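You operate a simulated robot arm through the tools that you are given. There is no shell and no other tool.

You are at the controls of a simulated two-armed robot. One attempt, no reset.

Task
Sieve the dust out of the beads in the black rimmed cup.
Fine: tip them into the sliding sieve, cup back, red catch off to shake and on again after. Set down upright: black rimmed cup.

Only the result counts: the job must be done as asked and must still hold three seconds after the hand-in. Knocking over, shifting, dropping, spilling or breaking anything else fails it.

Robot
Two 7-joint arms with fingered hands on one trunk that stands fixed in place. Base frame: the origin is at the foot of the trunk, x ahead of it, y to its left, z up. Readings come in mm, degrees, newtons and seconds.
The left shoulder is at [73, 154, 1359], the right one opposite. With the tool pointing down near the work surface each hand reaches from about 100 to 820 mm from the base axis, measured 20 degrees to its own side. Payload 4 kg a hand.
The tool frame of a hand sits at the grasp point between the pads (the TCP): z along the fingers, y along the line on which they close. The tips reach 30 mm beyond it. The gripper opens to 104 mm; its body begins 35 mm behind the TCP. The gripper is a hand of 3 fingers: y runs from the thumb to the fingers, the wrist lies at [-15, -104, -178] in the tool frame, and closing takes about 1.5 s.
Orientation is that of the tool frame in the base frame, as [roll, pitch, yaw] about the fixed x, y, z axes, in that order (R = Rz(yaw) Ry(pitch) Rx(roll)). With the fingers straight down and the wrist toward the robot, the tool's x, y and z point along [0, 1, 0], [1, 0, 0] and [0, 0, -1] of the base frame.

Tools
- The arms move only by the tool drive_tool. It takes "left_increments", "right_increments" or both (then of equal length, played together; a hand with none holds still); each is a list of rows, each an object (a shift or turn left out is 0, a gripper value left out holds the last) with "delta_pos": the shift along the base's x, y, z in mm, a list of three; "angular": the turn, a rotation vector about the base's x, y, z in degrees, a list of three. In form: [{"delta_pos": [tx, ty, tz], "angular": [rx, ry, rz]}, ...]. A call has 1 to 20 rows; each row is the pose to reach, as a shift and turn from the pose commanded when the call began. "left_hand" and "right_hand" are, for a hand that has rows, the opening, from 0 (shut) to 1 (fully open), set as the call begins (left out, the last holds). Each row takes 0.2 s and may step no farther than 50 mm and 8.6 degrees from the row before; otherwise, or with a gripper value out of range, the whole call is refused. A pose out of reach is approached as far as the arm can. The call stops where the force on the tool passes 90 N (or 10 N more than at its start, if that is more) or the arm is blocked; 0.2 s more then pass. Each finger travels about 153 mm/s and halts on what it meets, pressing with about 29 N; the grip force reading is that of the motor and also rises with nothing between the fingers. The clock runs only during rows and for 0.2 s after the last one: add rows that repeat a pose to give the fingers time. The reply holds the time, the measured pose of the TCP, the force on the tool along the base axes, the opening and the grip force, in the units named above and with some noise, with the torque about the TCP (base axes, N m) and any sound that the robot's microphone picked up, and new pictures: "views" is both (left out), scene, wrist or none (wrist: the cameras of the hands that moved).
- Cameras (640 x 400 px; columns grow to the right, rows downward): "scene" is now at [129.1, -28.7, 1584.8]; the picture's right is [-0.38, -0.93, 0.00], its down [-0.66, 0.27, -0.70] and it looks along [0.65, -0.26, -0.71] (base axes); focal length 325 px, centre (320, 200). "left" rides on the left gripper at [-64, -94, -117] in its tool frame; the picture's right is [-0.72, -0.33, 0.61], its down [0.64, -0.65, 0.40] and it looks along [0.27, 0.68, 0.68] (tool axes); focal length 238 px, centre (320, 200). "right" rides on the right gripper at [64, -94, -117] in its tool frame; the picture's right is [-0.72, 0.33, -0.61], its down [-0.64, -0.65, 0.41] and it looks along [-0.27, 0.68, 0.68] (tool axes); focal length 238 px, centre (320, 200). There is no depth. A picture from a camera that has moved, and an enlarged one, comes with that camera's place and axes in the base frame and with its lens. The place of the scene camera against the robot may be out by one fixed shift of up to 25 mm in any direction.
- slide_trunk(by): slides the trunk up (or, below 0, down) by that many mm; the arms and the scene camera ride with it, the base frame stays. It gives what a move gives, with no picture.
- curl_fingers(index, middle, thumb_bend, thumb_turn, hand): sets how far each is bent, from 0 (flat) to 1 (curled in); at 0.3 the hand is open as for a grip, at 0.7 the pads meet at the TCP. One left out holds its place. A second passes; each finger stops where it meets its share of the squeeze, and holds until it gets a number again. A gripper value or a shape takes the hand back. It gives what a move gives, with no picture; readings hold the bend of each and the force on the fingers (four entries, about 0 where the hand has none), thumb and palm. thumb_turn goes from beside the hand (0) to across from the fingers (1), as for a grip.
- hand_shape(shape, hand): the hand has 3 fingers and takes this shape, open, in about a second: jaw (thumb against the fingers, like two jaws); tri (thumb and two fingers); tip (a fingertip pinch); poke (one finger out to press); point (the index stretched); flat (the hand flat); cup (the hand cupped); fist (a fist). The gripper value then closes the fingers along that shape, each until it touches; the sizes above hold for jaw. It gives what a move gives, with no picture.
- turn_head(pan, tilt): turns the head with the scene camera to pan (to the left, within 86 degrees either way) and tilt (down, from -29 to 69), counted from straight ahead of the robot. It gives what a move gives, and a new picture of the scene camera.
- close_up(camera, box): a new picture of the part [left, top, right, bottom] of that camera's present view, enlarged. No time passes.
- job_done(): hands the job in; it is judged then, once.

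Nothing tells you positions but the pictures and the camera data. Unless the task says otherwise, let go and move clear before handing in.

The tools are called by a JSON object that holds its "api" and its "payload". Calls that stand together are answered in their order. drive_tool: Moves the arms, as the interface text tells. Its arguments: {"type":"object","properties":{"left_increments":{"type":"array","items":{"type":"object","properties":{"delta_pos":{"type":"array","items":{"type":"number"}},"angular":{"type":"array","items":{"type":"number"}}}}},"left_hand":{"type":"number"},"right_increments":{"type":"array","items":{"type":"object","properties":{"delta_pos":{"type":"array","items":{"type":"number"}},"angular":{"type":"array","items":{"type":"number"}}}}},"right_hand":{"type":"number"},"views":{"type":"string","enum":["both","scene","wrist","none"]}},"required":[]} The other tools are called the same way: slide_trunk (by) moves the trunk up or down; hand_shape (shape, hand) gives the hand a shape; curl_fingers (index, middle, thumb_bend, thumb_turn, hand) moves the fingers one by one; turn_head (pan, tilt) turns the head that bears the scene camera; close_up (camera, box) takes an enlarged picture of a part of a camera's view; job_done () hands the job in.

At the start:

```text
time_s: 0.0
left_tcp_pos: [555.9, 95.7, 1295.5]
left_tool_rot: [-179.9, 0.0, 90.0]
left_ft_force: [1.2, -0.1, -0.6]
left_moment: [0.02, 0.02, -0.03]
left_width: 103.4
left_grasp_force: 0.0
left_shape: jaw
left_bend: [0.3, 0.3, 0.3, 0.98]
left_finger forces: [0.1, 0.0, 0.0, 0.1, 0.0, 0.0]
right_tcp_pos: [392.3, -285.3, 1322.9]
right_tool_rot: [-179.9, 0.0, 90.0]
right_ft_force: [-0.5, 0.0, 0.4]
right_moment: [0.0, 0.01, -0.03]
right_width: 103.8
right_grasp_force: 0.1
right_shape: jaw
right_bend: [0.3, 0.3, 0.3, 0.98]
right_finger forces: [0.0, 0.0, 0.1, 0.0, 0.0, 0.0]
trunk travel left (down, up): [-775.0, 165.0]
head pan, tilt (commanded): [-22.2, 45.5]
```

scene: 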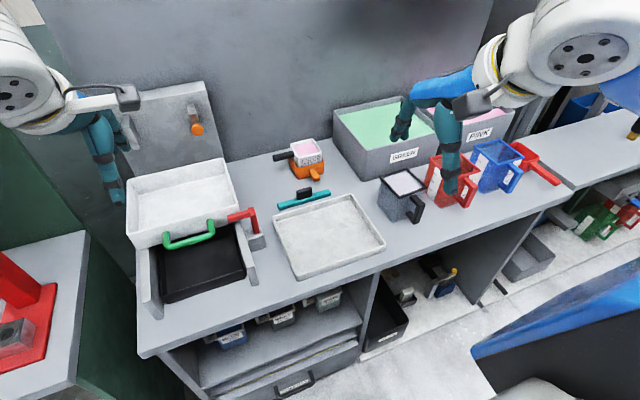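
right: 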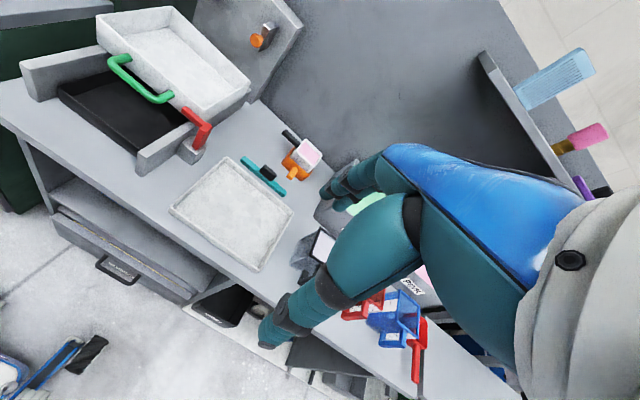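
left: 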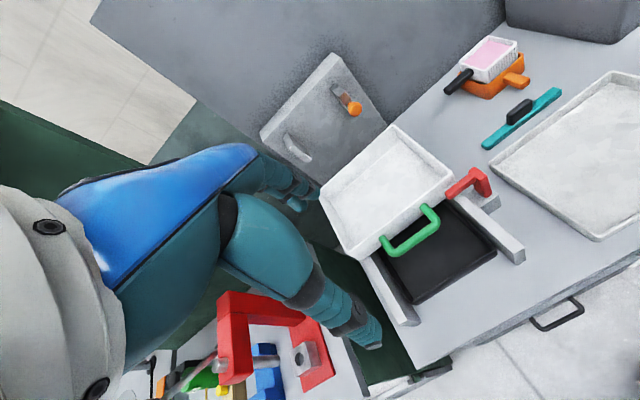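

I see a work bench with a sliding sieve (white tray with green handle on rails above a black tray), a red catch at its right, and several cups. I'll look closer at the items before moving.

{"api": "close_up", "payload": {"camera": "scene", "box": [100, 130, 300, 310]}}

{"api": "close_up", "payload": {"camera": "scene", "box": [260, 90, 580, 290]}}

{"api": "close_up", "payload": {"camera": "left", "box": [300, 80, 640, 320]}}

{"api": "close_up", "payload": {"camera": "scene", "box": [360, 140, 480, 230]}}

```text
2.22 times, centred on (200, 220) of scene
camera zoom: at [129.1, -28.7, 1584.8], right [-0.38, -0.93, 0.0], down [-0.66, 0.27, -0.7], along [0.65, -0.26, -0.71], focal length 722 px, centre (587, 156)
```

zoom: 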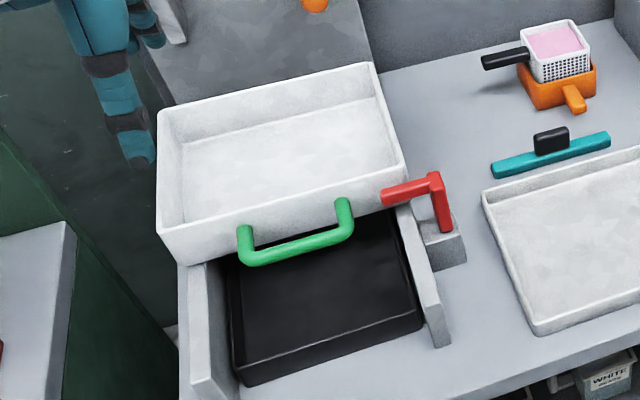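

```text
2.00 times, centred on (420, 190) of scene
camera zoom: at [129.1, -28.7, 1584.8], right [-0.38, -0.93, 0.0], down [-0.66, 0.27, -0.7], along [0.65, -0.26, -0.71], focal length 650 px, centre (120, 220)
```

zoom: 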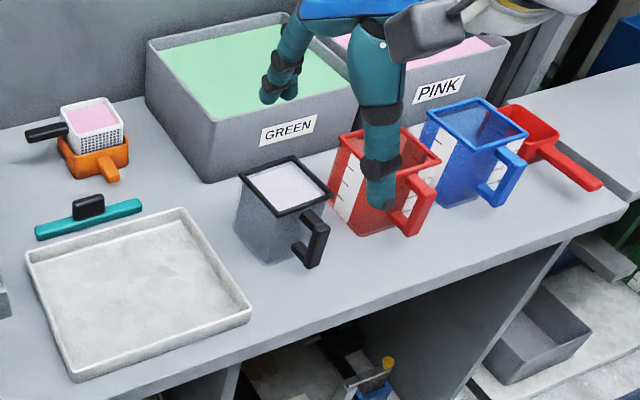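

```text
1.67 times, centred on (470, 200) of left
camera zoom: at [461.0, 32.1, 1411.8], right [-0.33, -0.72, -0.61], down [-0.65, 0.64, -0.4], along [0.68, 0.27, -0.68], focal length 397 px, centre (70, 200)
```

zoom: 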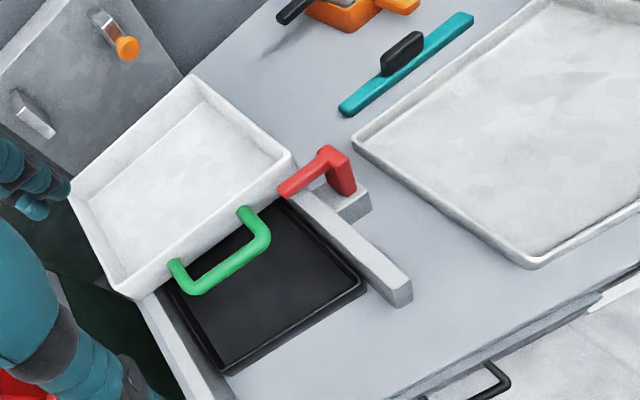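

```text
4.44 times, centred on (420, 185) of scene
camera zoom: at [129.1, -28.7, 1584.8], right [-0.38, -0.93, 0.0], down [-0.66, 0.27, -0.7], along [0.65, -0.26, -0.71], focal length 1444 px, centre (-124, 267)
```

zoom: 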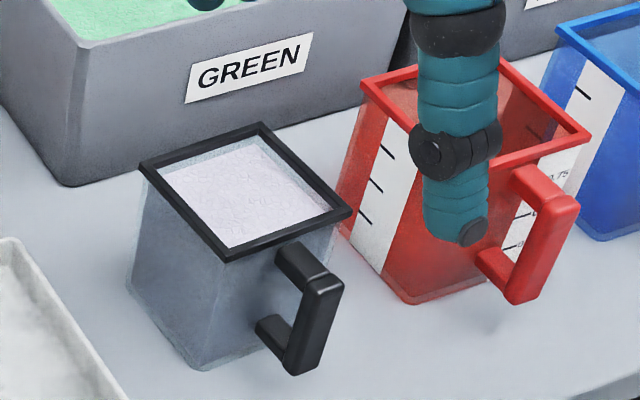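

The cup stands near (650,-490) on a bench at z≈890, with its handle toward the robot; the sieve spans roughly x 675–855, y -47–184, with its rim at z≈1050. I'll turn the head for a better look at the sieve and its catch.

{"api": "turn_head", "payload": {"pan": 3, "tilt": 48}}

{"api": "close_up", "payload": {"camera": "scene", "box": [220, 120, 420, 300]}}

```text
time_s: 0.9
left_tcp_pos: [554.6, 95.2, 1296.6]
left_tool_rot: [180.0, 0.0, 90.0]
left_ft_force: [-0.5, 0.3, -0.2]
left_moment: [0.01, 0.0, 0.01]
left_width: 103.5
left_grasp_force: 0.0
left_shape: jaw
left_bend: [0.3, 0.3, 0.3, 0.98]
left_finger forces: [0.0, 0.0, 0.0, 0.1, 0.1, 0.1]
right_tcp_pos: [391.9, -285.2, 1321.9]
right_tool_rot: [180.0, -0.1, 90.0]
right_ft_force: [-0.3, -0.2, -0.7]
right_moment: [-0.01, -0.02, -0.01]
right_width: 103.6
right_grasp_force: 0.1
right_shape: jaw
right_bend: [0.3, 0.3, 0.3, 0.98]
right_finger forces: [0.0, 0.0, 0.0, 0.0, 0.0, 0.1]
trunk travel left (down, up): [-775.0, 165.0]
head pan, tilt (commanded): [3.0, 48.0]
camera scene: at [132.9, 6.1, 1581.3], right [0.05, -1.0, 0.0], down [-0.74, -0.04, -0.67], along [0.67, 0.04, -0.74], focal length 325 px, centre (320, 200)
```

scene: 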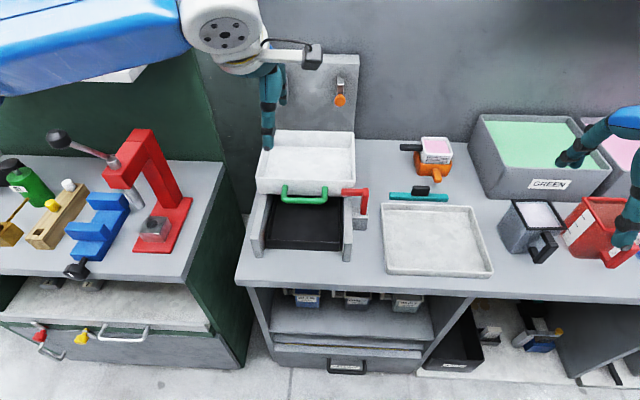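

```text
2.22 times, centred on (320, 210) of scene
camera zoom: at [132.9, 6.1, 1581.3], right [0.05, -1.0, 0.0], down [-0.74, -0.04, -0.67], along [0.67, 0.04, -0.74], focal length 722 px, centre (320, 178)
```

zoom: 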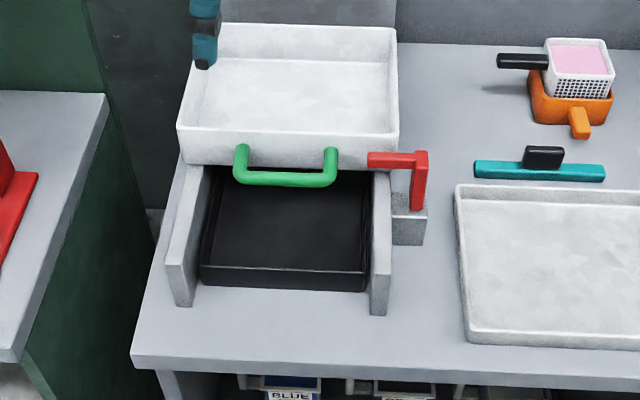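

The catch is a red L-shaped arm beside the right rail. I'll bring the left hand's camera nearer to study it, staying well above everything.

{"api": "drive_tool", "payload": {"left_increments": [{"delta_pos": [-10, -30, -25]}, {"delta_pos": [-20, -65, -50]}, {"delta_pos": [-30, -100, -75]}, {"delta_pos": [-40, -135, -100]}, {"delta_pos": [-49, -165, -125]}], "views": "wrist"}}

```text
time_s: 2.1
left_tcp_pos: [507.7, -72.6, 1172.1]
left_tool_rot: [-180.0, -0.1, 90.3]
left_ft_force: [0.3, 0.2, -0.8]
left_moment: [-0.01, -0.01, 0.0]
left_width: 103.5
left_grasp_force: 0.2
left_shape: jaw
left_bend: [0.3, 0.3, 0.3, 0.98]
left_finger forces: [0.0, 0.0, 0.0, 0.0, 0.0, 0.0]
right_tcp_pos: [391.4, -286.4, 1321.1]
right_tool_rot: [180.0, -0.1, 90.0]
right_ft_force: [0.3, -0.1, 0.3]
right_moment: [0.01, 0.0, 0.03]
right_width: 103.5
right_grasp_force: 0.0
right_shape: jaw
right_bend: [0.3, 0.3, 0.3, 0.98]
right_finger forces: [0.0, 0.0, 0.1, 0.0, 0.0, 0.1]
trunk travel left (down, up): [-775.0, 165.0]
head pan, tilt (commanded): [3.0, 48.0]
camera left: at [412.3, -136.3, 1287.3], right [-0.32, -0.72, -0.61], down [-0.65, 0.64, -0.4], along [0.68, 0.27, -0.68], focal length 238 px, centre (320, 200)
```

left: 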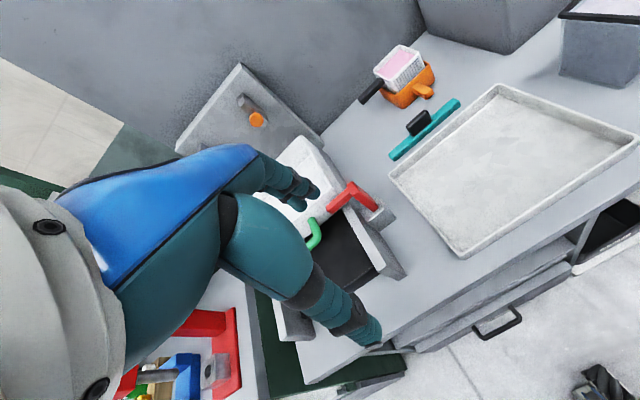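

{"api": "close_up", "payload": {"camera": "left", "box": [300, 150, 420, 290]}}

{"api": "close_up", "payload": {"camera": "scene", "box": [300, 160, 400, 240]}}

{"api": "close_up", "payload": {"camera": "scene", "box": [480, 170, 640, 280]}}

{"api": "close_up", "payload": {"camera": "right", "box": [80, 40, 300, 220]}}

```text
2.86 times, centred on (360, 220) of left
camera zoom: at [412.3, -136.3, 1287.3], right [-0.32, -0.72, -0.61], down [-0.65, 0.64, -0.4], along [0.68, 0.27, -0.68], focal length 681 px, centre (206, 143)
```

zoom: 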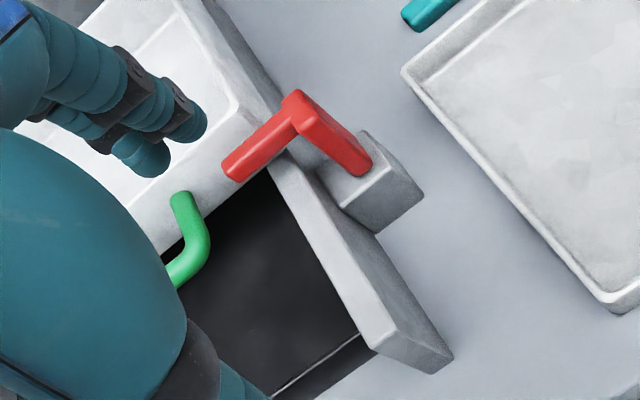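

```text
5.00 times, centred on (350, 200) of scene
camera zoom: at [133.4, 2.9, 1581.3], right [0.05, -1.0, 0.0], down [-0.74, -0.04, -0.67], along [0.67, 0.04, -0.74], focal length 1625 px, centre (170, 200)
```

zoom: 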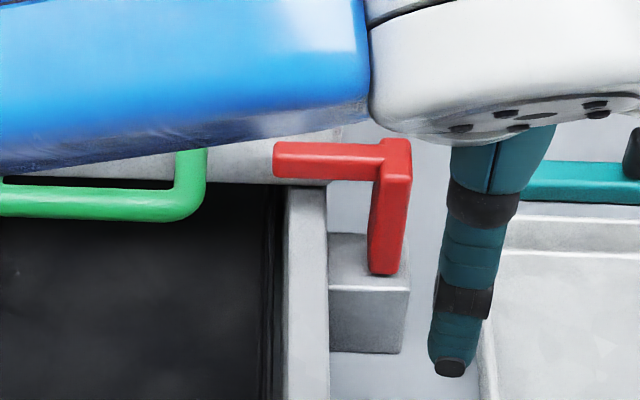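

```text
3.64 times, centred on (560, 225) of scene
camera zoom: at [133.4, 2.9, 1581.3], right [0.05, -1.0, 0.0], down [-0.74, -0.04, -0.67], along [0.67, 0.04, -0.74], focal length 1182 px, centre (-553, 109)
```

zoom: 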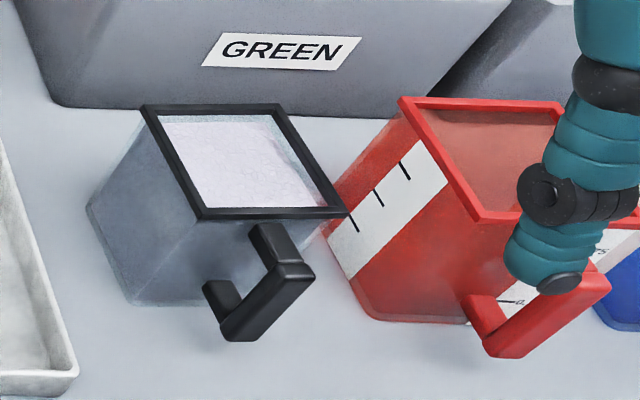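

```text
2.22 times, centred on (190, 130) of right
camera zoom: at [297.1, -223.6, 1439.2], right [0.33, -0.72, 0.61], down [-0.65, -0.64, -0.41], along [0.68, -0.27, -0.68], focal length 530 px, centre (609, 356)
```

zoom: 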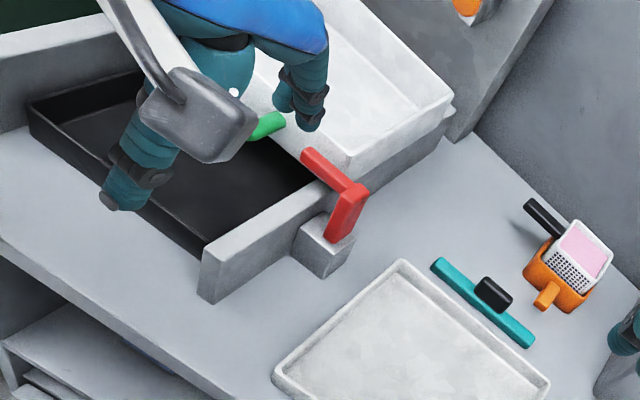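

The catch arm sits in front of the sieve's front wall. I'll pull the left hand back out of the way, and rotate the right hand in free space into a handle-grip attitude (fingers forward-down, closing sideways) to look at the cup.

{"api": "drive_tool", "payload": {"right_increments": [{"delta_pos": [3, -14, -12], "angular": [2.93, -2.93, -7.07]}, {"delta_pos": [6, -28, -24], "angular": [5.87, -5.87, -14.15]}, {"delta_pos": [9, -42, -36], "angular": [8.8, -8.8, -21.2]}, {"delta_pos": [12, -56, -48], "angular": [11.73, -11.73, -28.3]}, {"delta_pos": [15, -70, -60], "angular": [14.67, -14.67, -35.4]}, {"delta_pos": [18, -84, -72], "angular": [17.6, -17.6, -42.45]}, {"delta_pos": [22, -98, -84], "angular": [20.5, -20.5, -49.5]}, {"delta_pos": [26, -112, -96], "angular": [23.5, -23.5, -56.6]}, {"delta_pos": [30, -126, -108], "angular": [26.4, -26.4, -63.7]}, {"delta_pos": [34, -140, -120], "angular": [29.3, -29.3, -70.75]}, {"delta_pos": [38, -154, -132], "angular": [32.3, -32.3, -77.8]}, {"delta_pos": [40, -165, -140], "angular": [35.2, -35.2, -84.9]}], "left_increments": [{"delta_pos": [-5, 27, 7]}, {"delta_pos": [-10, 54, 14]}, {"delta_pos": [-15, 81, 21]}, {"delta_pos": [-20, 108, 28]}, {"delta_pos": [-25, 135, 35]}, {"delta_pos": [-30, 162, 42]}, {"delta_pos": [-35, 189, 49]}, {"delta_pos": [-40, 216, 56]}, {"delta_pos": [-45, 243, 63]}, {"delta_pos": [-50, 270, 70]}, {"delta_pos": [-54, 297, 76]}, {"delta_pos": [-57, 320, 80]}]}}

```text
time_s: 4.7
left_tcp_pos: [448.4, 250.6, 1250.4]
left_tool_rot: [-179.9, 0.1, 89.9]
left_ft_force: [0.6, -0.6, -0.1]
left_moment: [-0.02, 0.0, 0.03]
left_width: 103.9
left_grasp_force: 0.2
left_shape: jaw
left_bend: [0.3, 0.3, 0.3, 0.98]
left_finger forces: [0.0, 0.0, 0.0, 0.0, 0.1, 0.0]
right_tcp_pos: [431.1, -447.7, 1184.2]
right_tool_rot: [179.9, -45.1, 0.0]
right_ft_force: [-0.3, -0.3, 0.2]
right_moment: [0.04, -0.01, -0.03]
right_width: 103.8
right_grasp_force: 0.0
right_shape: jaw
right_bend: [0.3, 0.3, 0.3, 0.98]
right_finger forces: [0.0, 0.0, 0.1, 0.0, 0.0, 0.0]
right hand out of reach, approached as far as the arm can: row 3, 4, 5, 6, 7, 8, 9
trunk travel left (down, up): [-775.0, 165.0]
head pan, tilt (commanded): [3.0, 48.0]
camera scene: at [131.9, 8.5, 1581.4], right [0.05, -1.0, 0.0], down [-0.74, -0.04, -0.67], along [0.67, 0.03, -0.74], focal length 325 px, centre (320, 200)
camera right: at [392.9, -353.9, 1311.4], right [-0.94, -0.32, -0.08], down [-0.17, 0.65, -0.74], along [0.29, -0.69, -0.67], focal length 238 px, centre (320, 200)
camera left: at [352.6, 187.2, 1366.1], right [-0.33, -0.72, -0.61], down [-0.65, 0.64, -0.41], along [0.68, 0.27, -0.68], focal length 238 px, centre (320, 200)
```

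scene: 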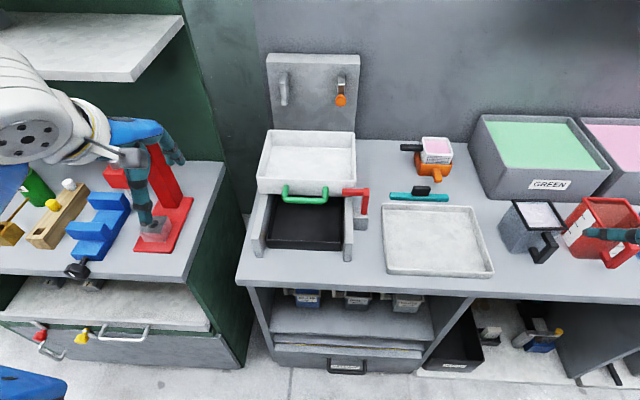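
right: 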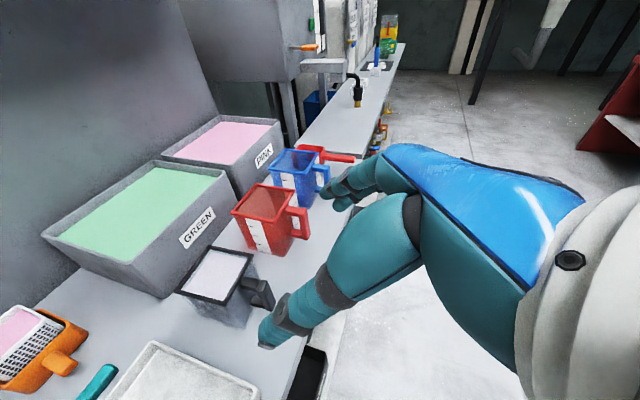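
left: 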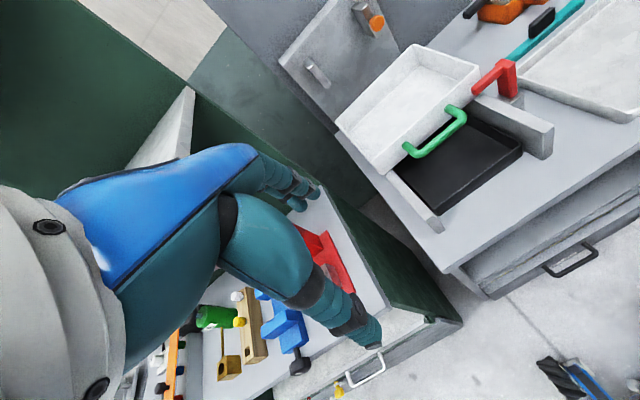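

{"api": "close_up", "payload": {"camera": "left", "box": [330, 30, 570, 230]}}

{"api": "close_up", "payload": {"camera": "right", "box": [160, 220, 290, 330]}}

{"api": "close_up", "payload": {"camera": "scene", "box": [240, 120, 380, 270]}}

{"api": "close_up", "payload": {"camera": "scene", "box": [490, 190, 610, 270]}}

```text
2.00 times, centred on (450, 130) of left
camera zoom: at [352.6, 187.2, 1366.1], right [-0.33, -0.72, -0.61], down [-0.65, 0.64, -0.41], along [0.68, 0.27, -0.68], focal length 477 px, centre (60, 340)
```

zoom: 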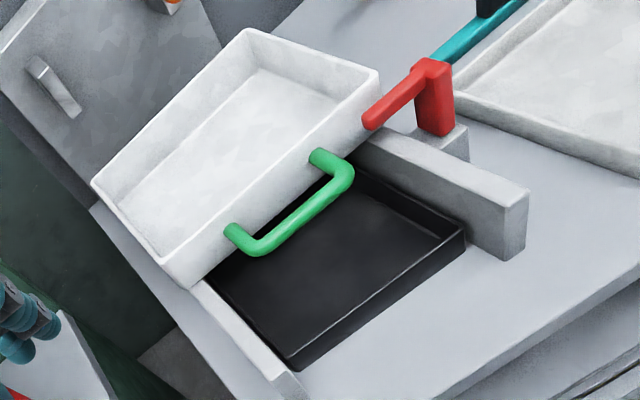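

```text
3.64 times, centred on (225, 275) of right
camera zoom: at [392.9, -353.9, 1311.4], right [-0.94, -0.32, -0.08], down [-0.17, 0.65, -0.74], along [0.29, -0.69, -0.67], focal length 867 px, centre (666, -73)
```

zoom: 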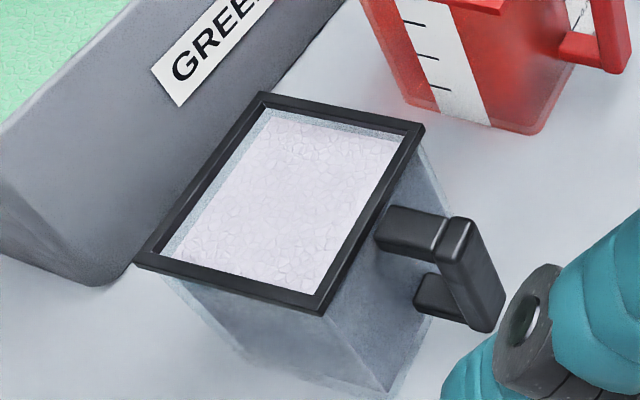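

```text
2.67 times, centred on (310, 195) of scene
camera zoom: at [131.9, 8.5, 1581.4], right [0.05, -1.0, 0.0], down [-0.74, -0.04, -0.67], along [0.67, 0.03, -0.74], focal length 867 px, centre (347, 213)
```

zoom: 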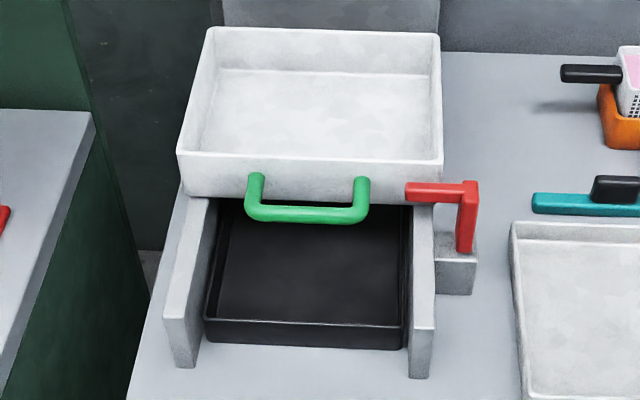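

```text
5.00 times, centred on (550, 230) of scene
camera zoom: at [131.9, 8.5, 1581.4], right [0.05, -1.0, 0.0], down [-0.74, -0.04, -0.67], along [0.67, 0.03, -0.74], focal length 1625 px, centre (-830, 50)
```

zoom: 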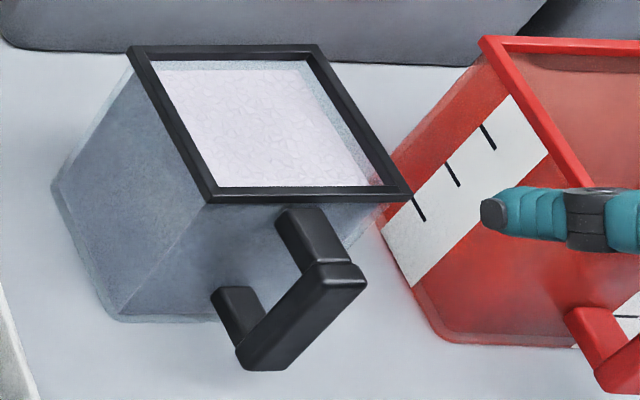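

The right-hand attitude is reachable. Before touching the cup I'll rehearse the carry and pour motion with the empty hand: first an upright carry over the sieve, high up.

{"api": "drive_tool", "payload": {"right_increments": [{"delta_pos": [20, 40, 0]}, {"delta_pos": [40, 80, 0]}, {"delta_pos": [60, 120, 0]}, {"delta_pos": [80, 160, 0]}, {"delta_pos": [100, 200, 0]}, {"delta_pos": [120, 240, 0]}, {"delta_pos": [140, 280, 0]}, {"delta_pos": [160, 320, 0]}, {"delta_pos": [180, 360, 0]}, {"delta_pos": [200, 400, 0]}, {"delta_pos": [220, 440, 0]}, {"delta_pos": [240, 480, 0]}], "views": "both"}}

```text
time_s: 7.3
left_tcp_pos: [448.3, 253.5, 1248.9]
left_tool_rot: [-179.9, 0.2, 90.2]
left_ft_force: [-0.2, -0.1, -0.1]
left_moment: [-0.01, 0.02, -0.01]
left_width: 103.8
left_grasp_force: 0.1
left_shape: jaw
left_bend: [0.3, 0.3, 0.3, 0.98]
left_finger forces: [0.0, 0.1, 0.0, 0.0, 0.0, 0.0]
right_tcp_pos: [672.7, 34.9, 1182.5]
right_tool_rot: [179.7, -44.9, 0.3]
right_ft_force: [0.4, 0.2, -0.8]
right_moment: [-0.04, 0.02, -0.02]
right_width: 104.1
right_grasp_force: 0.1
right_shape: jaw
right_bend: [0.3, 0.3, 0.3, 0.98]
right_finger forces: [0.0, 0.0, 0.1, 0.0, 0.1, 0.0]
right hand out of reach, approached as far as the arm can: row 5, 6, 7, 8, 9, 10
trunk travel left (down, up): [-775.0, 165.0]
head pan, tilt (commanded): [3.0, 48.0]
camera scene: at [134.3, 13.9, 1581.2], right [0.05, -1.0, 0.0], down [-0.74, -0.04, -0.67], along [0.67, 0.03, -0.75], focal length 325 px, centre (320, 200)
camera right: at [634.3, 129.7, 1309.3], right [-0.94, -0.33, -0.07], down [-0.17, 0.65, -0.74], along [0.29, -0.69, -0.67], focal length 238 px, centre (320, 200)
```

scene: 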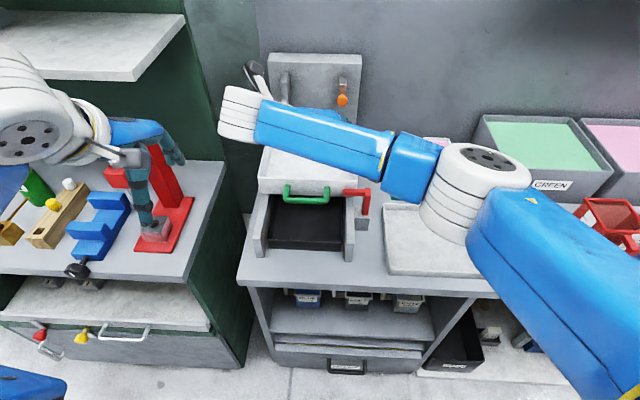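
right: 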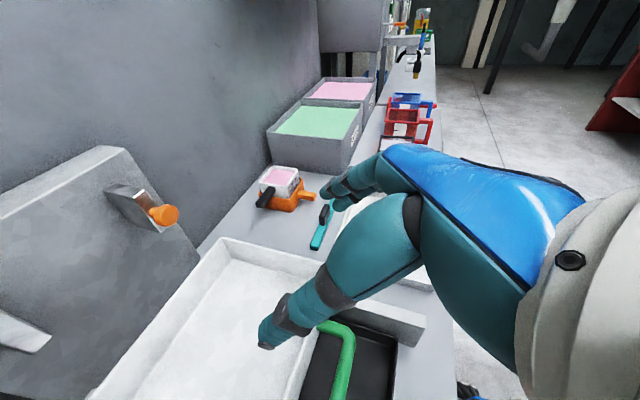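

{"api": "drive_tool", "payload": {"right_increments": [{"angular": [8.5, 0, 0]}, {"angular": [17, 0, 0]}, {"angular": [25.5, 0, 0]}, {"angular": [34, 0, 0]}, {"angular": [42.5, 0, 0]}, {"angular": [51, 0, 0]}, {"angular": [59.5, 0, 0]}, {"angular": [68, 0, 0]}, {"angular": [76.5, 0, 0]}, {"angular": [85, 0, 0]}, {"angular": [93.5, 0, 0]}, {"angular": [102, 0, 0]}, {"angular": [110, 0, 0]}], "views": "both"}}

```text
time_s: 9.4
left_tcp_pos: [446.8, 247.0, 1251.5]
left_tool_rot: [179.9, -0.1, 90.1]
left_ft_force: [0.1, 0.6, 0.0]
left_moment: [0.04, -0.02, -0.01]
left_width: 103.6
left_grasp_force: 0.0
left_shape: jaw
left_bend: [0.3, 0.3, 0.3, 0.98]
left_finger forces: [0.0, 0.0, 0.1, 0.0, 0.0, 0.0]
right_tcp_pos: [693.6, -44.5, 1177.1]
right_tool_rot: [-99.4, -12.4, -49.1]
right_ft_force: [0.6, -0.2, 0.5]
right_moment: [0.01, -0.03, -0.02]
right_width: 104.0
right_grasp_force: 0.0
right_shape: jaw
right_bend: [0.3, 0.3, 0.3, 0.98]
right_finger forces: [0.0, 0.1, 0.0, 0.0, 0.1, 0.0]
trunk travel left (down, up): [-775.0, 165.0]
head pan, tilt (commanded): [3.0, 48.0]
stopped in row 10 (right hand): the arm was blocked; the commanded pose is now the measured one
camera scene: at [133.6, 6.0, 1581.3], right [0.05, -1.0, 0.0], down [-0.74, -0.04, -0.67], along [0.67, 0.04, -0.74], focal length 325 px, centre (320, 200)
camera right: at [643.4, -138.8, 1300.8], right [-0.93, 0.06, -0.37], down [-0.11, 0.9, 0.43], along [0.36, 0.44, -0.82], focal length 238 px, centre (320, 200)
```

scene: 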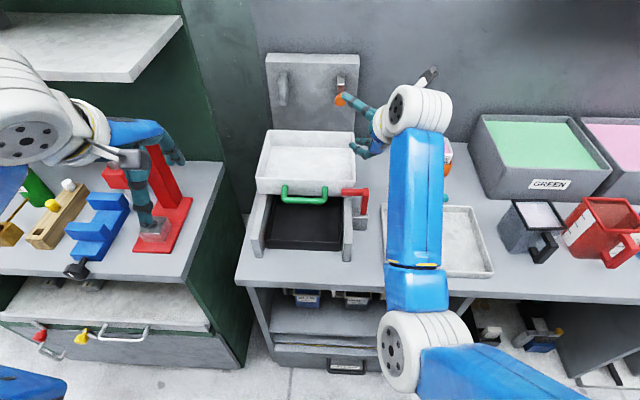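
right: 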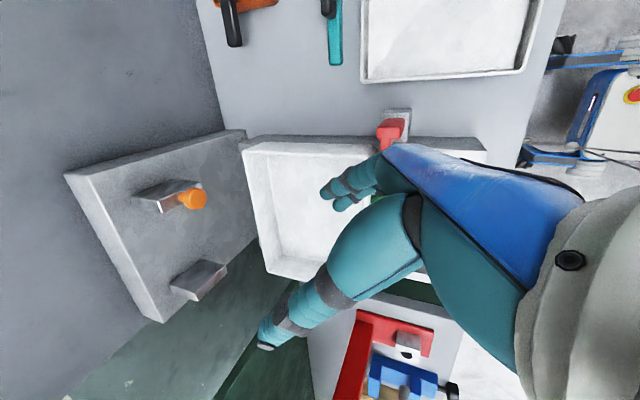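

The rehearsal jammed: that wrist roll direction runs to a joint limit. Pouring from the opposite roll (thumb on the right) should unwind the wrist instead, so I'll go back to the neutral attitude first.

{"api": "drive_tool", "payload": {"right_increments": [{"delta_pos": [-14.4, -15, 4.3], "angular": [-5.56, -1.3, 6.04]}, {"delta_pos": [-28.7, -30, 8.6], "angular": [-11.12, -2.6, 12.08]}, {"delta_pos": [-43, -45, 12.9], "angular": [-16.68, -3.9, 18.12]}, {"delta_pos": [-57.4, -60, 17.2], "angular": [-22.24, -5.2, 24.16]}, {"delta_pos": [-71.8, -75, 21.5], "angular": [-27.8, -6.5, 30.2]}, {"delta_pos": [-86, -90, 25.7], "angular": [-33.4, -7.8, 36.2]}, {"delta_pos": [-100, -105, 30], "angular": [-38.9, -9.1, 42.3]}, {"delta_pos": [-115, -120, 34], "angular": [-44.5, -10.4, 48.3]}, {"delta_pos": [-129, -135, 38.6], "angular": [-50, -11.7, 54.4]}, {"delta_pos": [-143.5, -150, 43], "angular": [-55.6, -13, 60.4]}, {"delta_pos": [-158, -165, 47], "angular": [-61.2, -14.3, 66.4]}, {"delta_pos": [-172, -180, 51], "angular": [-66.7, -15.6, 72.5]}, {"delta_pos": [-187, -195, 56], "angular": [-72.3, -16.9, 78.5]}, {"delta_pos": [-201, -210, 60], "angular": [-77.8, -18.2, 84.6]}, {"delta_pos": [-215, -225, 64], "angular": [-83.4, -19.5, 90.6]}, {"delta_pos": [-230, -240, 69], "angular": [-89, -20.8, 96.6]}, {"delta_pos": [-244, -255, 73], "angular": [-94.5, -22.1, 102.7]}], "views": "scene"}}

```text
time_s: 13.1
left_tcp_pos: [445.5, 247.8, 1250.8]
left_tool_rot: [179.9, -0.1, 90.1]
left_ft_force: [-1.1, 0.2, 0.7]
left_moment: [0.02, 0.01, -0.01]
left_width: 103.6
left_grasp_force: 0.1
left_shape: jaw
left_bend: [0.3, 0.3, 0.3, 0.98]
left_finger forces: [0.0, 0.0, 0.0, 0.1, 0.0, 0.1]
right_tcp_pos: [447.5, -294.9, 1248.1]
right_tool_rot: [-179.9, 0.2, 89.8]
right_ft_force: [0.4, -0.1, 0.0]
right_moment: [0.01, -0.01, 0.01]
right_width: 103.8
right_grasp_force: 0.1
right_shape: jaw
right_bend: [0.3, 0.3, 0.3, 0.98]
right_finger forces: [0.0, 0.0, 0.1, 0.0, 0.0, 0.1]
trunk travel left (down, up): [-775.0, 165.0]
head pan, tilt (commanded): [3.0, 48.0]
camera scene: at [131.0, 6.1, 1581.5], right [0.05, -1.0, 0.0], down [-0.74, -0.04, -0.67], along [0.67, 0.04, -0.74], focal length 325 px, centre (320, 200)
```

scene: 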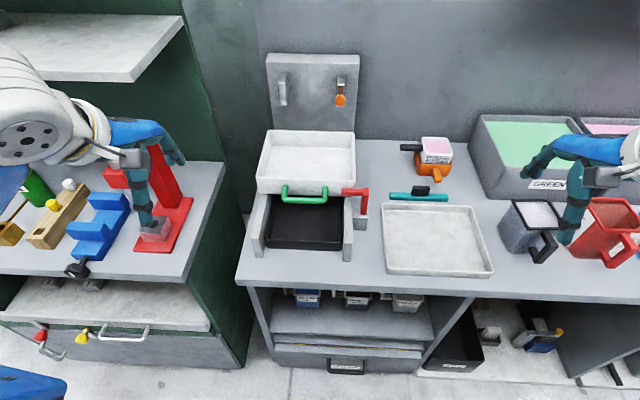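

{"api": "drive_tool", "payload": {"right_increments": [{"delta_pos": [-2, -15, -14.5], "angular": [-4.18, -4.18, 5.97]}, {"delta_pos": [-4, -30, -29], "angular": [-8.35, -8.35, 11.94]}, {"delta_pos": [-6, -45, -43], "angular": [-12.5, -12.5, 17.9]}, {"delta_pos": [-8, -60, -58], "angular": [-16.7, -16.7, 23.9]}, {"delta_pos": [-10, -75, -72], "angular": [-20.9, -20.9, 29.8]}, {"delta_pos": [-12, -90, -87], "angular": [-25.1, -25.1, 35.8]}, {"delta_pos": [-14, -105, -101], "angular": [-29.2, -29.2, 41.8]}, {"delta_pos": [-17, -120, -116], "angular": [-33.4, -33.4, 47.8]}, {"delta_pos": [-19, -135, -130], "angular": [-37.6, -37.6, 53.7]}, {"delta_pos": [-21, -150, -145], "angular": [-41.8, -41.8, 59.7]}, {"delta_pos": [-23, -165, -159], "angular": [-45.9, -45.9, 65.7]}, {"delta_pos": [-25, -180, -174], "angular": [-50.1, -50.1, 71.6]}, {"delta_pos": [-27, -195, -188], "angular": [-54.3, -54.3, 77.6]}], "views": "both"}}

```text
time_s: 15.8
left_tcp_pos: [447.8, 247.5, 1250.6]
left_tool_rot: [-180.0, 0.0, 90.1]
left_ft_force: [-0.3, -0.2, -0.5]
left_moment: [0.03, 0.03, -0.02]
left_width: 103.7
left_grasp_force: 0.1
left_shape: jaw
left_bend: [0.3, 0.3, 0.3, 0.98]
left_finger forces: [0.1, 0.2, 0.0, 0.1, 0.0, 0.0]
right_tcp_pos: [420.8, -493.6, 1060.4]
right_tool_rot: [178.8, 70.2, 178.8]
right_ft_force: [0.3, 0.4, 0.4]
right_moment: [0.04, 0.0, -0.01]
right_width: 104.0
right_grasp_force: 0.1
right_shape: jaw
right_bend: [0.3, 0.3, 0.3, 0.98]
right_finger forces: [0.1, 0.0, 0.1, 0.0, 0.0, 0.0]
trunk travel left (down, up): [-775.0, 165.0]
head pan, tilt (commanded): [3.0, 48.0]
camera scene: at [132.7, 5.5, 1581.3], right [0.05, -1.0, 0.0], down [-0.74, -0.04, -0.67], along [0.67, 0.04, -0.74], focal length 325 px, centre (320, 200)
camera right: at [288.8, -586.0, 1039.7], right [-0.33, 0.32, 0.89], down [0.6, -0.66, 0.46], along [0.73, 0.68, 0.03], focal length 238 px, centre (320, 200)
```

scene: 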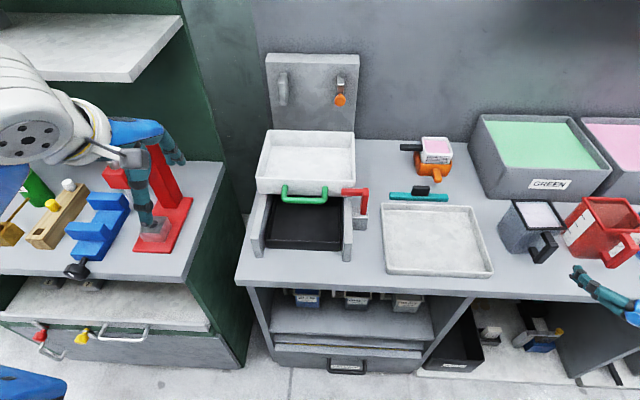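
right: 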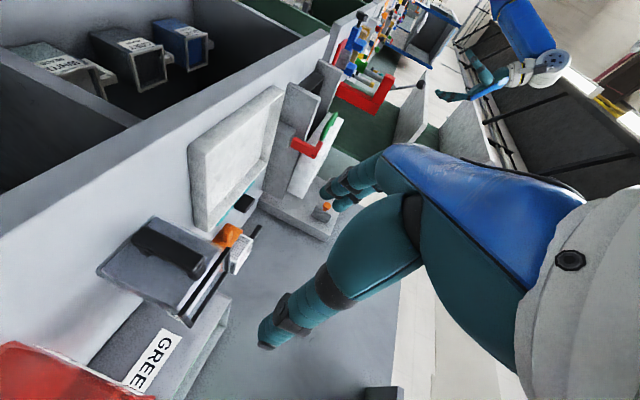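

This attitude is fully reachable. I'll rehearse the upright carry from here to above the sieve.

{"api": "drive_tool", "payload": {"right_increments": [{"delta_pos": [0, 0, 45]}, {"delta_pos": [0, 10, 90]}, {"delta_pos": [10, 35, 130]}, {"delta_pos": [30, 75, 140]}, {"delta_pos": [55, 115, 140]}, {"delta_pos": [80, 155, 140]}, {"delta_pos": [110, 190, 140]}, {"delta_pos": [140, 225, 140]}, {"delta_pos": [170, 260, 140]}, {"delta_pos": [200, 295, 140]}, {"delta_pos": [230, 330, 140]}, {"delta_pos": [260, 365, 140]}, {"delta_pos": [285, 400, 140]}, {"delta_pos": [305, 440, 140]}, {"delta_pos": [325, 480, 140]}, {"delta_pos": [340, 500, 140]}], "views": "scene"}}

```text
time_s: 19.2
left_tcp_pos: [447.4, 251.9, 1250.6]
left_tool_rot: [179.9, 0.1, 90.1]
left_ft_force: [0.0, 0.2, -0.1]
left_moment: [0.01, 0.0, -0.04]
left_width: 103.7
left_grasp_force: 0.0
left_shape: jaw
left_bend: [0.3, 0.3, 0.3, 0.98]
left_finger forces: [0.0, 0.1, 0.0, 0.0, 0.1, 0.0]
right_tcp_pos: [761.8, 12.9, 1202.0]
right_tool_rot: [179.6, 70.2, 179.4]
right_ft_force: [0.0, 0.7, 0.6]
right_moment: [-0.01, 0.0, 0.01]
right_width: 103.8
right_grasp_force: 0.1
right_shape: jaw
right_bend: [0.3, 0.3, 0.3, 0.98]
right_finger forces: [0.0, 0.0, 0.0, 0.0, 0.0, 0.1]
trunk travel left (down, up): [-775.0, 165.0]
head pan, tilt (commanded): [3.0, 48.0]
camera scene: at [134.7, 11.4, 1581.1], right [0.05, -1.0, 0.0], down [-0.74, -0.04, -0.67], along [0.67, 0.03, -0.75], focal length 325 px, centre (320, 200)
```

scene: 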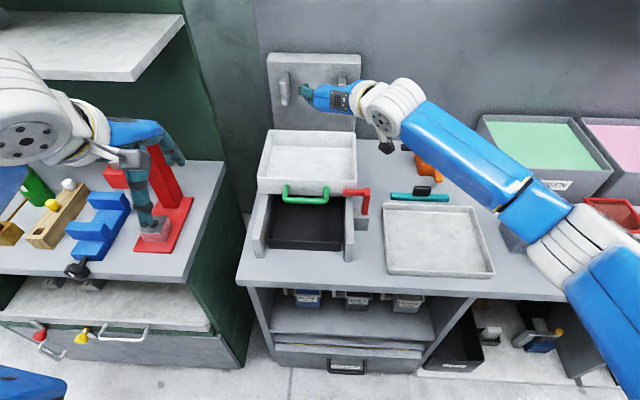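

{"api": "drive_tool", "payload": {"right_increments": [{"angular": [5.66, 5.66, 0]}, {"angular": [11.3, 11.3, 0]}, {"angular": [17, 17, 0]}, {"angular": [22.6, 22.6, 0]}, {"angular": [28.3, 28.3, 0]}, {"angular": [33.9, 33.9, 0]}, {"angular": [39.6, 39.6, 0]}, {"angular": [45.3, 45.3, 0]}, {"angular": [50.9, 50.9, 0]}, {"angular": [56.6, 56.6, 0]}, {"angular": [62.2, 62.2, 0]}, {"angular": [67.9, 67.9, 0]}, {"angular": [73.5, 73.5, 0]}, {"angular": [79.2, 79.2, 0]}, {"angular": [84.9, 84.9, 0]}, {"angular": [90.5, 90.5, 0]}, {"angular": [96.2, 96.2, 0]}], "views": "both"}}

```text
time_s: 22.9
left_tcp_pos: [447.6, 249.7, 1251.0]
left_tool_rot: [180.0, 0.0, 90.0]
left_ft_force: [-0.3, 0.1, -0.6]
left_moment: [0.0, -0.01, 0.01]
left_width: 103.6
left_grasp_force: 0.1
left_shape: jaw
left_bend: [0.3, 0.3, 0.3, 0.98]
left_finger forces: [0.0, 0.0, 0.1, 0.0, 0.1, 0.0]
right_tcp_pos: [760.6, 12.0, 1199.5]
right_tool_rot: [114.3, -57.9, 161.2]
right_ft_force: [0.4, -0.3, 0.3]
right_moment: [-0.01, 0.03, -0.01]
right_width: 103.8
right_grasp_force: 0.1
right_shape: jaw
right_bend: [0.3, 0.3, 0.3, 0.98]
right_finger forces: [0.0, 0.0, 0.1, 0.1, 0.0, 0.1]
trunk travel left (down, up): [-775.0, 165.0]
head pan, tilt (commanded): [3.0, 48.0]
camera scene: at [134.0, 9.4, 1581.2], right [0.05, -1.0, 0.0], down [-0.74, -0.04, -0.67], along [0.67, 0.03, -0.75], focal length 325 px, centre (320, 200)
camera right: at [652.1, -104.1, 1235.2], right [0.67, -0.68, -0.32], down [-0.26, 0.19, -0.95], along [0.7, 0.71, -0.04], focal length 238 px, centre (320, 200)
```

scene: 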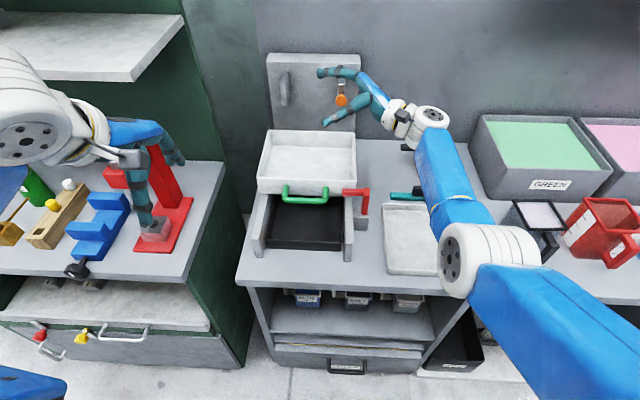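
right: 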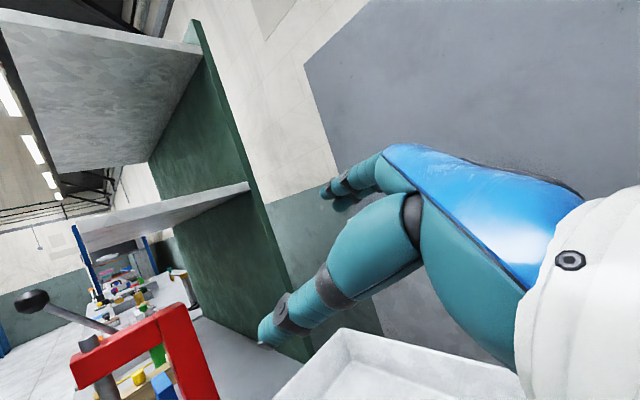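

The full 136° pour is reachable with this grip. I'll retrace to upright and go back in front of the cup.

{"api": "drive_tool", "payload": {"right_increments": [{"angular": [-5.66, -5.66, 0]}, {"angular": [-11.3, -11.3, 0]}, {"angular": [-17, -17, 0]}, {"angular": [-22.6, -22.6, 0]}, {"angular": [-28.3, -28.3, 0]}, {"angular": [-33.9, -33.9, 0]}, {"angular": [-39.6, -39.6, 0]}, {"angular": [-45.3, -45.3, 0]}, {"angular": [-50.9, -50.9, 0]}, {"angular": [-56.6, -56.6, 0]}, {"angular": [-62.2, -62.2, 0]}, {"angular": [-67.9, -67.9, 0]}, {"angular": [-73.5, -73.5, 0]}, {"angular": [-79.2, -79.2, 0]}, {"angular": [-84.9, -84.9, 0]}, {"angular": [-90.5, -90.5, 0]}, {"angular": [-96.2, -96.2, 0]}], "views": "none"}}

{"api": "drive_tool", "payload": {"right_increments": [{"delta_pos": [-15, -20, 0]}, {"delta_pos": [-35, -60, 0]}, {"delta_pos": [-55, -100, 0]}, {"delta_pos": [-80, -135, 0]}, {"delta_pos": [-110, -170, 0]}, {"delta_pos": [-140, -205, 0]}, {"delta_pos": [-170, -240, 0]}, {"delta_pos": [-200, -275, 0]}, {"delta_pos": [-230, -310, 0]}, {"delta_pos": [-260, -345, 0]}, {"delta_pos": [-285, -385, 0]}, {"delta_pos": [-310, -425, 0]}, {"delta_pos": [-330, -465, -10]}, {"delta_pos": [-340, -490, -50]}, {"delta_pos": [-340, -500, -95]}, {"delta_pos": [-340, -500, -140]}], "views": "both"}}

```text
time_s: 26.4
left_tcp_pos: [447.0, 248.3, 1251.0]
left_tool_rot: [179.9, 0.0, 90.1]
left_ft_force: [0.1, 0.5, 1.0]
left_moment: [-0.02, -0.02, 0.01]
left_width: 103.8
left_grasp_force: 0.0
left_shape: jaw
left_bend: [0.3, 0.3, 0.3, 0.98]
left_finger forces: [0.0, 0.1, 0.0, 0.1, 0.0, 0.1]
right_tcp_pos: [761.1, 11.3, 1201.7]
right_tool_rot: [179.3, 70.3, 179.2]
right_ft_force: [0.2, -0.5, 0.2]
right_moment: [0.02, 0.01, -0.03]
right_width: 103.8
right_grasp_force: 0.0
right_shape: jaw
right_bend: [0.3, 0.3, 0.3, 0.98]
right_finger forces: [0.1, 0.0, 0.1, 0.1, 0.0, 0.0]
trunk travel left (down, up): [-775.0, 165.0]
head pan, tilt (commanded): [3.0, 48.0]
```

```text
time_s: 29.9
left_tcp_pos: [447.0, 246.5, 1251.8]
left_tool_rot: [180.0, -0.2, 90.1]
left_ft_force: [-0.6, -0.2, 0.3]
left_moment: [-0.02, 0.02, 0.01]
left_width: 103.8
left_grasp_force: 0.0
left_shape: jaw
left_bend: [0.3, 0.3, 0.3, 0.98]
left_finger forces: [0.0, 0.0, 0.0, 0.0, 0.0, 0.1]
right_tcp_pos: [422.8, -491.9, 1059.1]
right_tool_rot: [179.1, 70.2, 179.1]
right_ft_force: [-0.5, 0.0, 0.3]
right_moment: [-0.02, -0.04, 0.0]
right_width: 103.6
right_grasp_force: 0.1
right_shape: jaw
right_bend: [0.3, 0.3, 0.3, 0.97]
right_finger forces: [0.0, 0.0, 0.0, 0.0, 0.0, 0.1]
trunk travel left (down, up): [-775.0, 165.0]
head pan, tilt (commanded): [3.0, 48.0]
camera scene: at [131.6, 4.9, 1581.5], right [0.05, -1.0, 0.0], down [-0.74, -0.04, -0.67], along [0.67, 0.04, -0.74], focal length 325 px, centre (320, 200)
camera right: at [290.2, -586.3, 1038.1], right [-0.33, 0.32, 0.89], down [0.6, -0.66, 0.46], along [0.73, 0.68, 0.03], focal length 238 px, centre (320, 200)
```

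scene: 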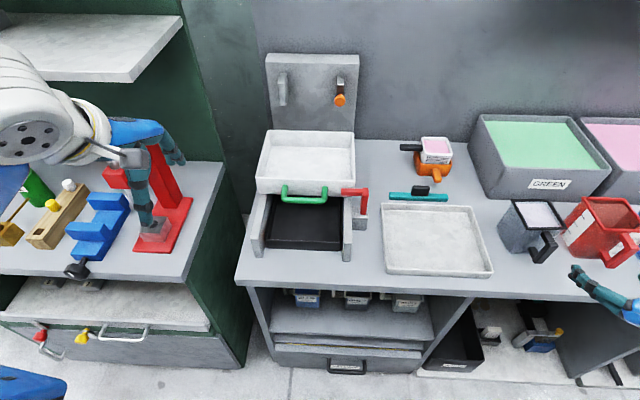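
right: 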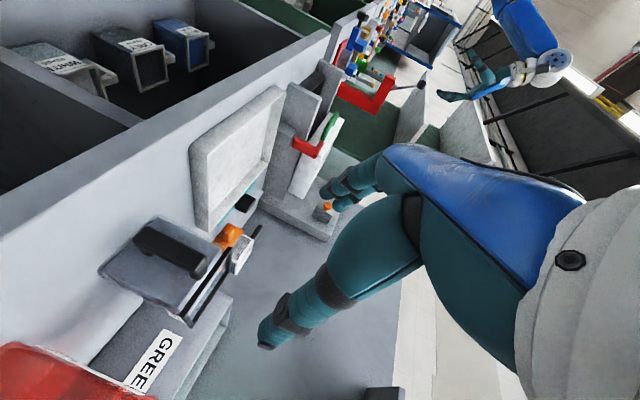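

Now I'll zoom in on the cup handle from the right wrist camera to fix its position.

{"api": "close_up", "payload": {"camera": "right", "box": [90, 190, 260, 340]}}

{"api": "close_up", "payload": {"camera": "scene", "box": [490, 190, 610, 270]}}

```text
2.67 times, centred on (175, 265) of right
camera zoom: at [290.2, -586.3, 1038.1], right [-0.33, 0.32, 0.89], down [0.6, -0.66, 0.46], along [0.73, 0.68, 0.03], focal length 636 px, centre (707, 27)
```

zoom: 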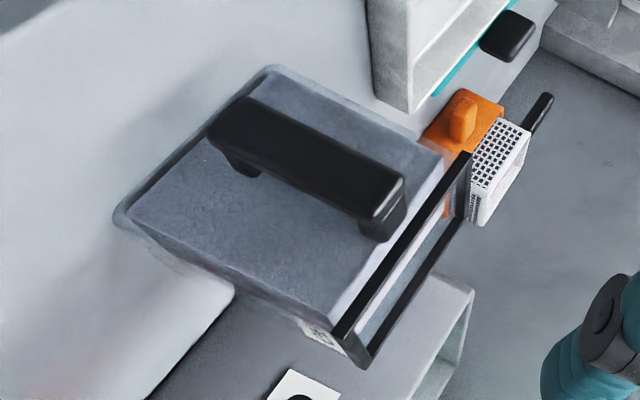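

```text
5.00 times, centred on (550, 230) of scene
camera zoom: at [131.6, 4.9, 1581.5], right [0.05, -1.0, 0.0], down [-0.74, -0.04, -0.67], along [0.67, 0.04, -0.74], focal length 1625 px, centre (-830, 50)
```

zoom: 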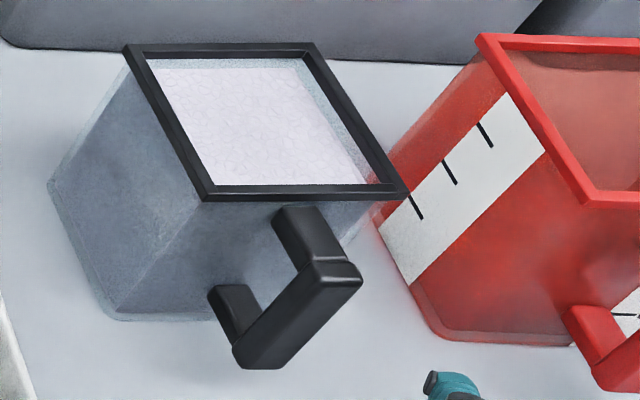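

I make the cup's rim at z≈968, base at 861, front wall at x≈606, yawed about 3°; the handle bar is about 21 mm wide, centred near (572,-496,926). I'll lower the open hand in front of the handle, still ~100 mm short of it.

{"api": "drive_tool", "payload": {"right_increments": [{"delta_pos": [0, -2, -40], "angular": [0, 0, 1]}, {"delta_pos": [5, -4, -80], "angular": [0, 0, 2]}, {"delta_pos": [20, -6, -115], "angular": [0, 0, 3.1]}, {"delta_pos": [48, -9, -128], "angular": [0, 0, 3.1]}, {"delta_pos": [48, -9, -128], "angular": [0, 0, 3.1]}], "views": "both"}}

{"api": "close_up", "payload": {"camera": "right", "box": [80, 160, 340, 380]}}

{"api": "close_up", "payload": {"camera": "scene", "box": [490, 190, 640, 290]}}

```text
time_s: 31.1
left_tcp_pos: [446.6, 247.7, 1251.3]
left_tool_rot: [179.8, -0.1, 90.1]
left_ft_force: [0.1, 0.2, 0.4]
left_moment: [-0.01, 0.04, 0.01]
left_width: 103.8
left_grasp_force: 0.0
left_shape: jaw
left_bend: [0.3, 0.3, 0.3, 0.98]
left_finger forces: [0.0, 0.1, 0.0, 0.0, 0.0, 0.0]
right_tcp_pos: [469.4, -498.6, 933.2]
right_tool_rot: [179.2, 70.2, -177.8]
right_ft_force: [0.7, -0.4, -0.5]
right_moment: [0.01, -0.01, 0.0]
right_width: 104.0
right_grasp_force: 0.0
right_shape: jaw
right_bend: [0.3, 0.3, 0.3, 0.97]
right_finger forces: [0.0, 0.0, 0.1, 0.0, 0.1, 0.1]
trunk travel left (down, up): [-775.0, 165.0]
head pan, tilt (commanded): [3.0, 48.0]
camera scene: at [131.9, 6.8, 1581.4], right [0.05, -1.0, 0.0], down [-0.74, -0.04, -0.67], along [0.67, 0.04, -0.74], focal length 325 px, centre (320, 200)
camera right: at [343.2, -599.0, 913.5], right [-0.35, 0.3, 0.89], down [0.63, -0.62, 0.46], along [0.69, 0.72, 0.03], focal length 238 px, centre (320, 200)
```

scene: 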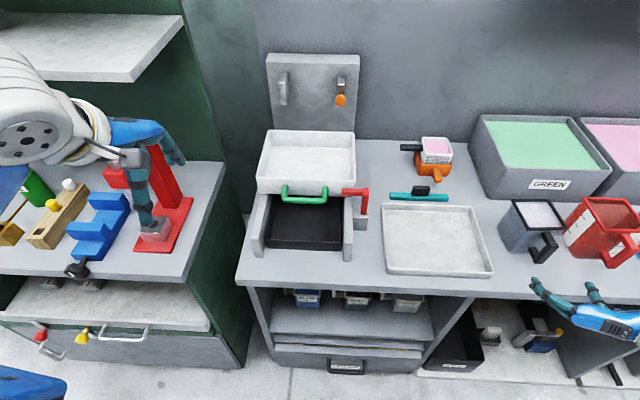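
right: 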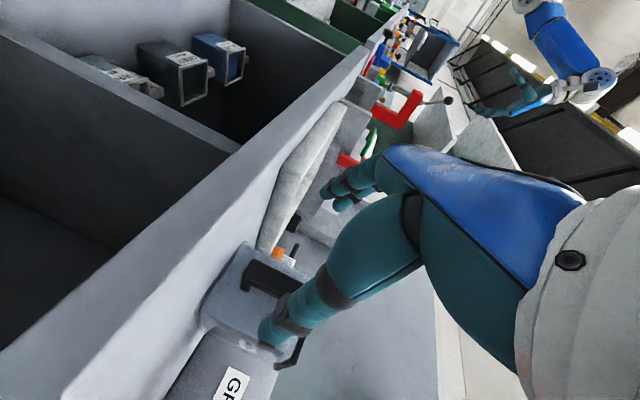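

```text
1.82 times, centred on (210, 270) of right
camera zoom: at [343.2, -599.0, 913.5], right [-0.35, 0.3, 0.89], down [0.63, -0.62, 0.46], along [0.69, 0.72, 0.03], focal length 433 px, centre (520, 73)
```

zoom: 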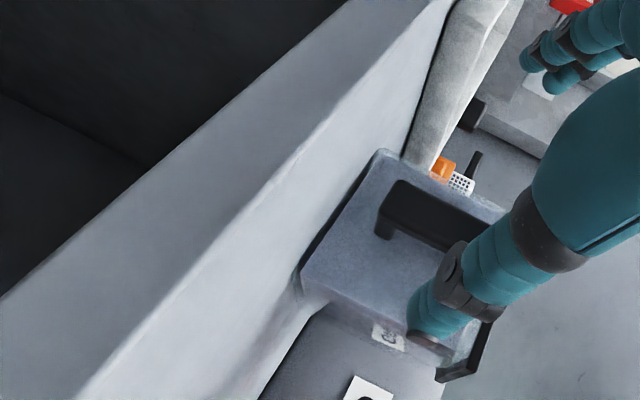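

```text
4.00 times, centred on (565, 240) of scene
camera zoom: at [131.9, 6.8, 1581.4], right [0.05, -1.0, 0.0], down [-0.74, -0.04, -0.67], along [0.67, 0.04, -0.74], focal length 1300 px, centre (-660, 40)
```

zoom: 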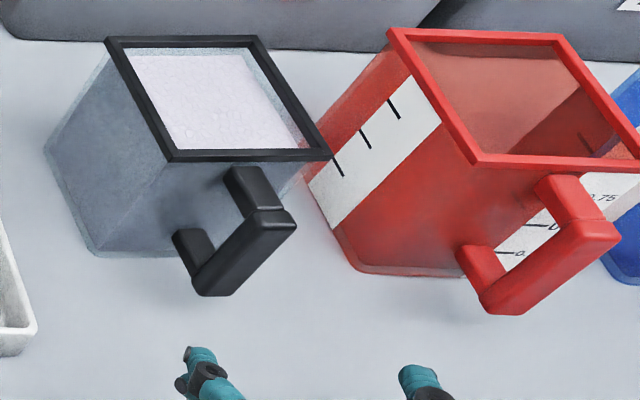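

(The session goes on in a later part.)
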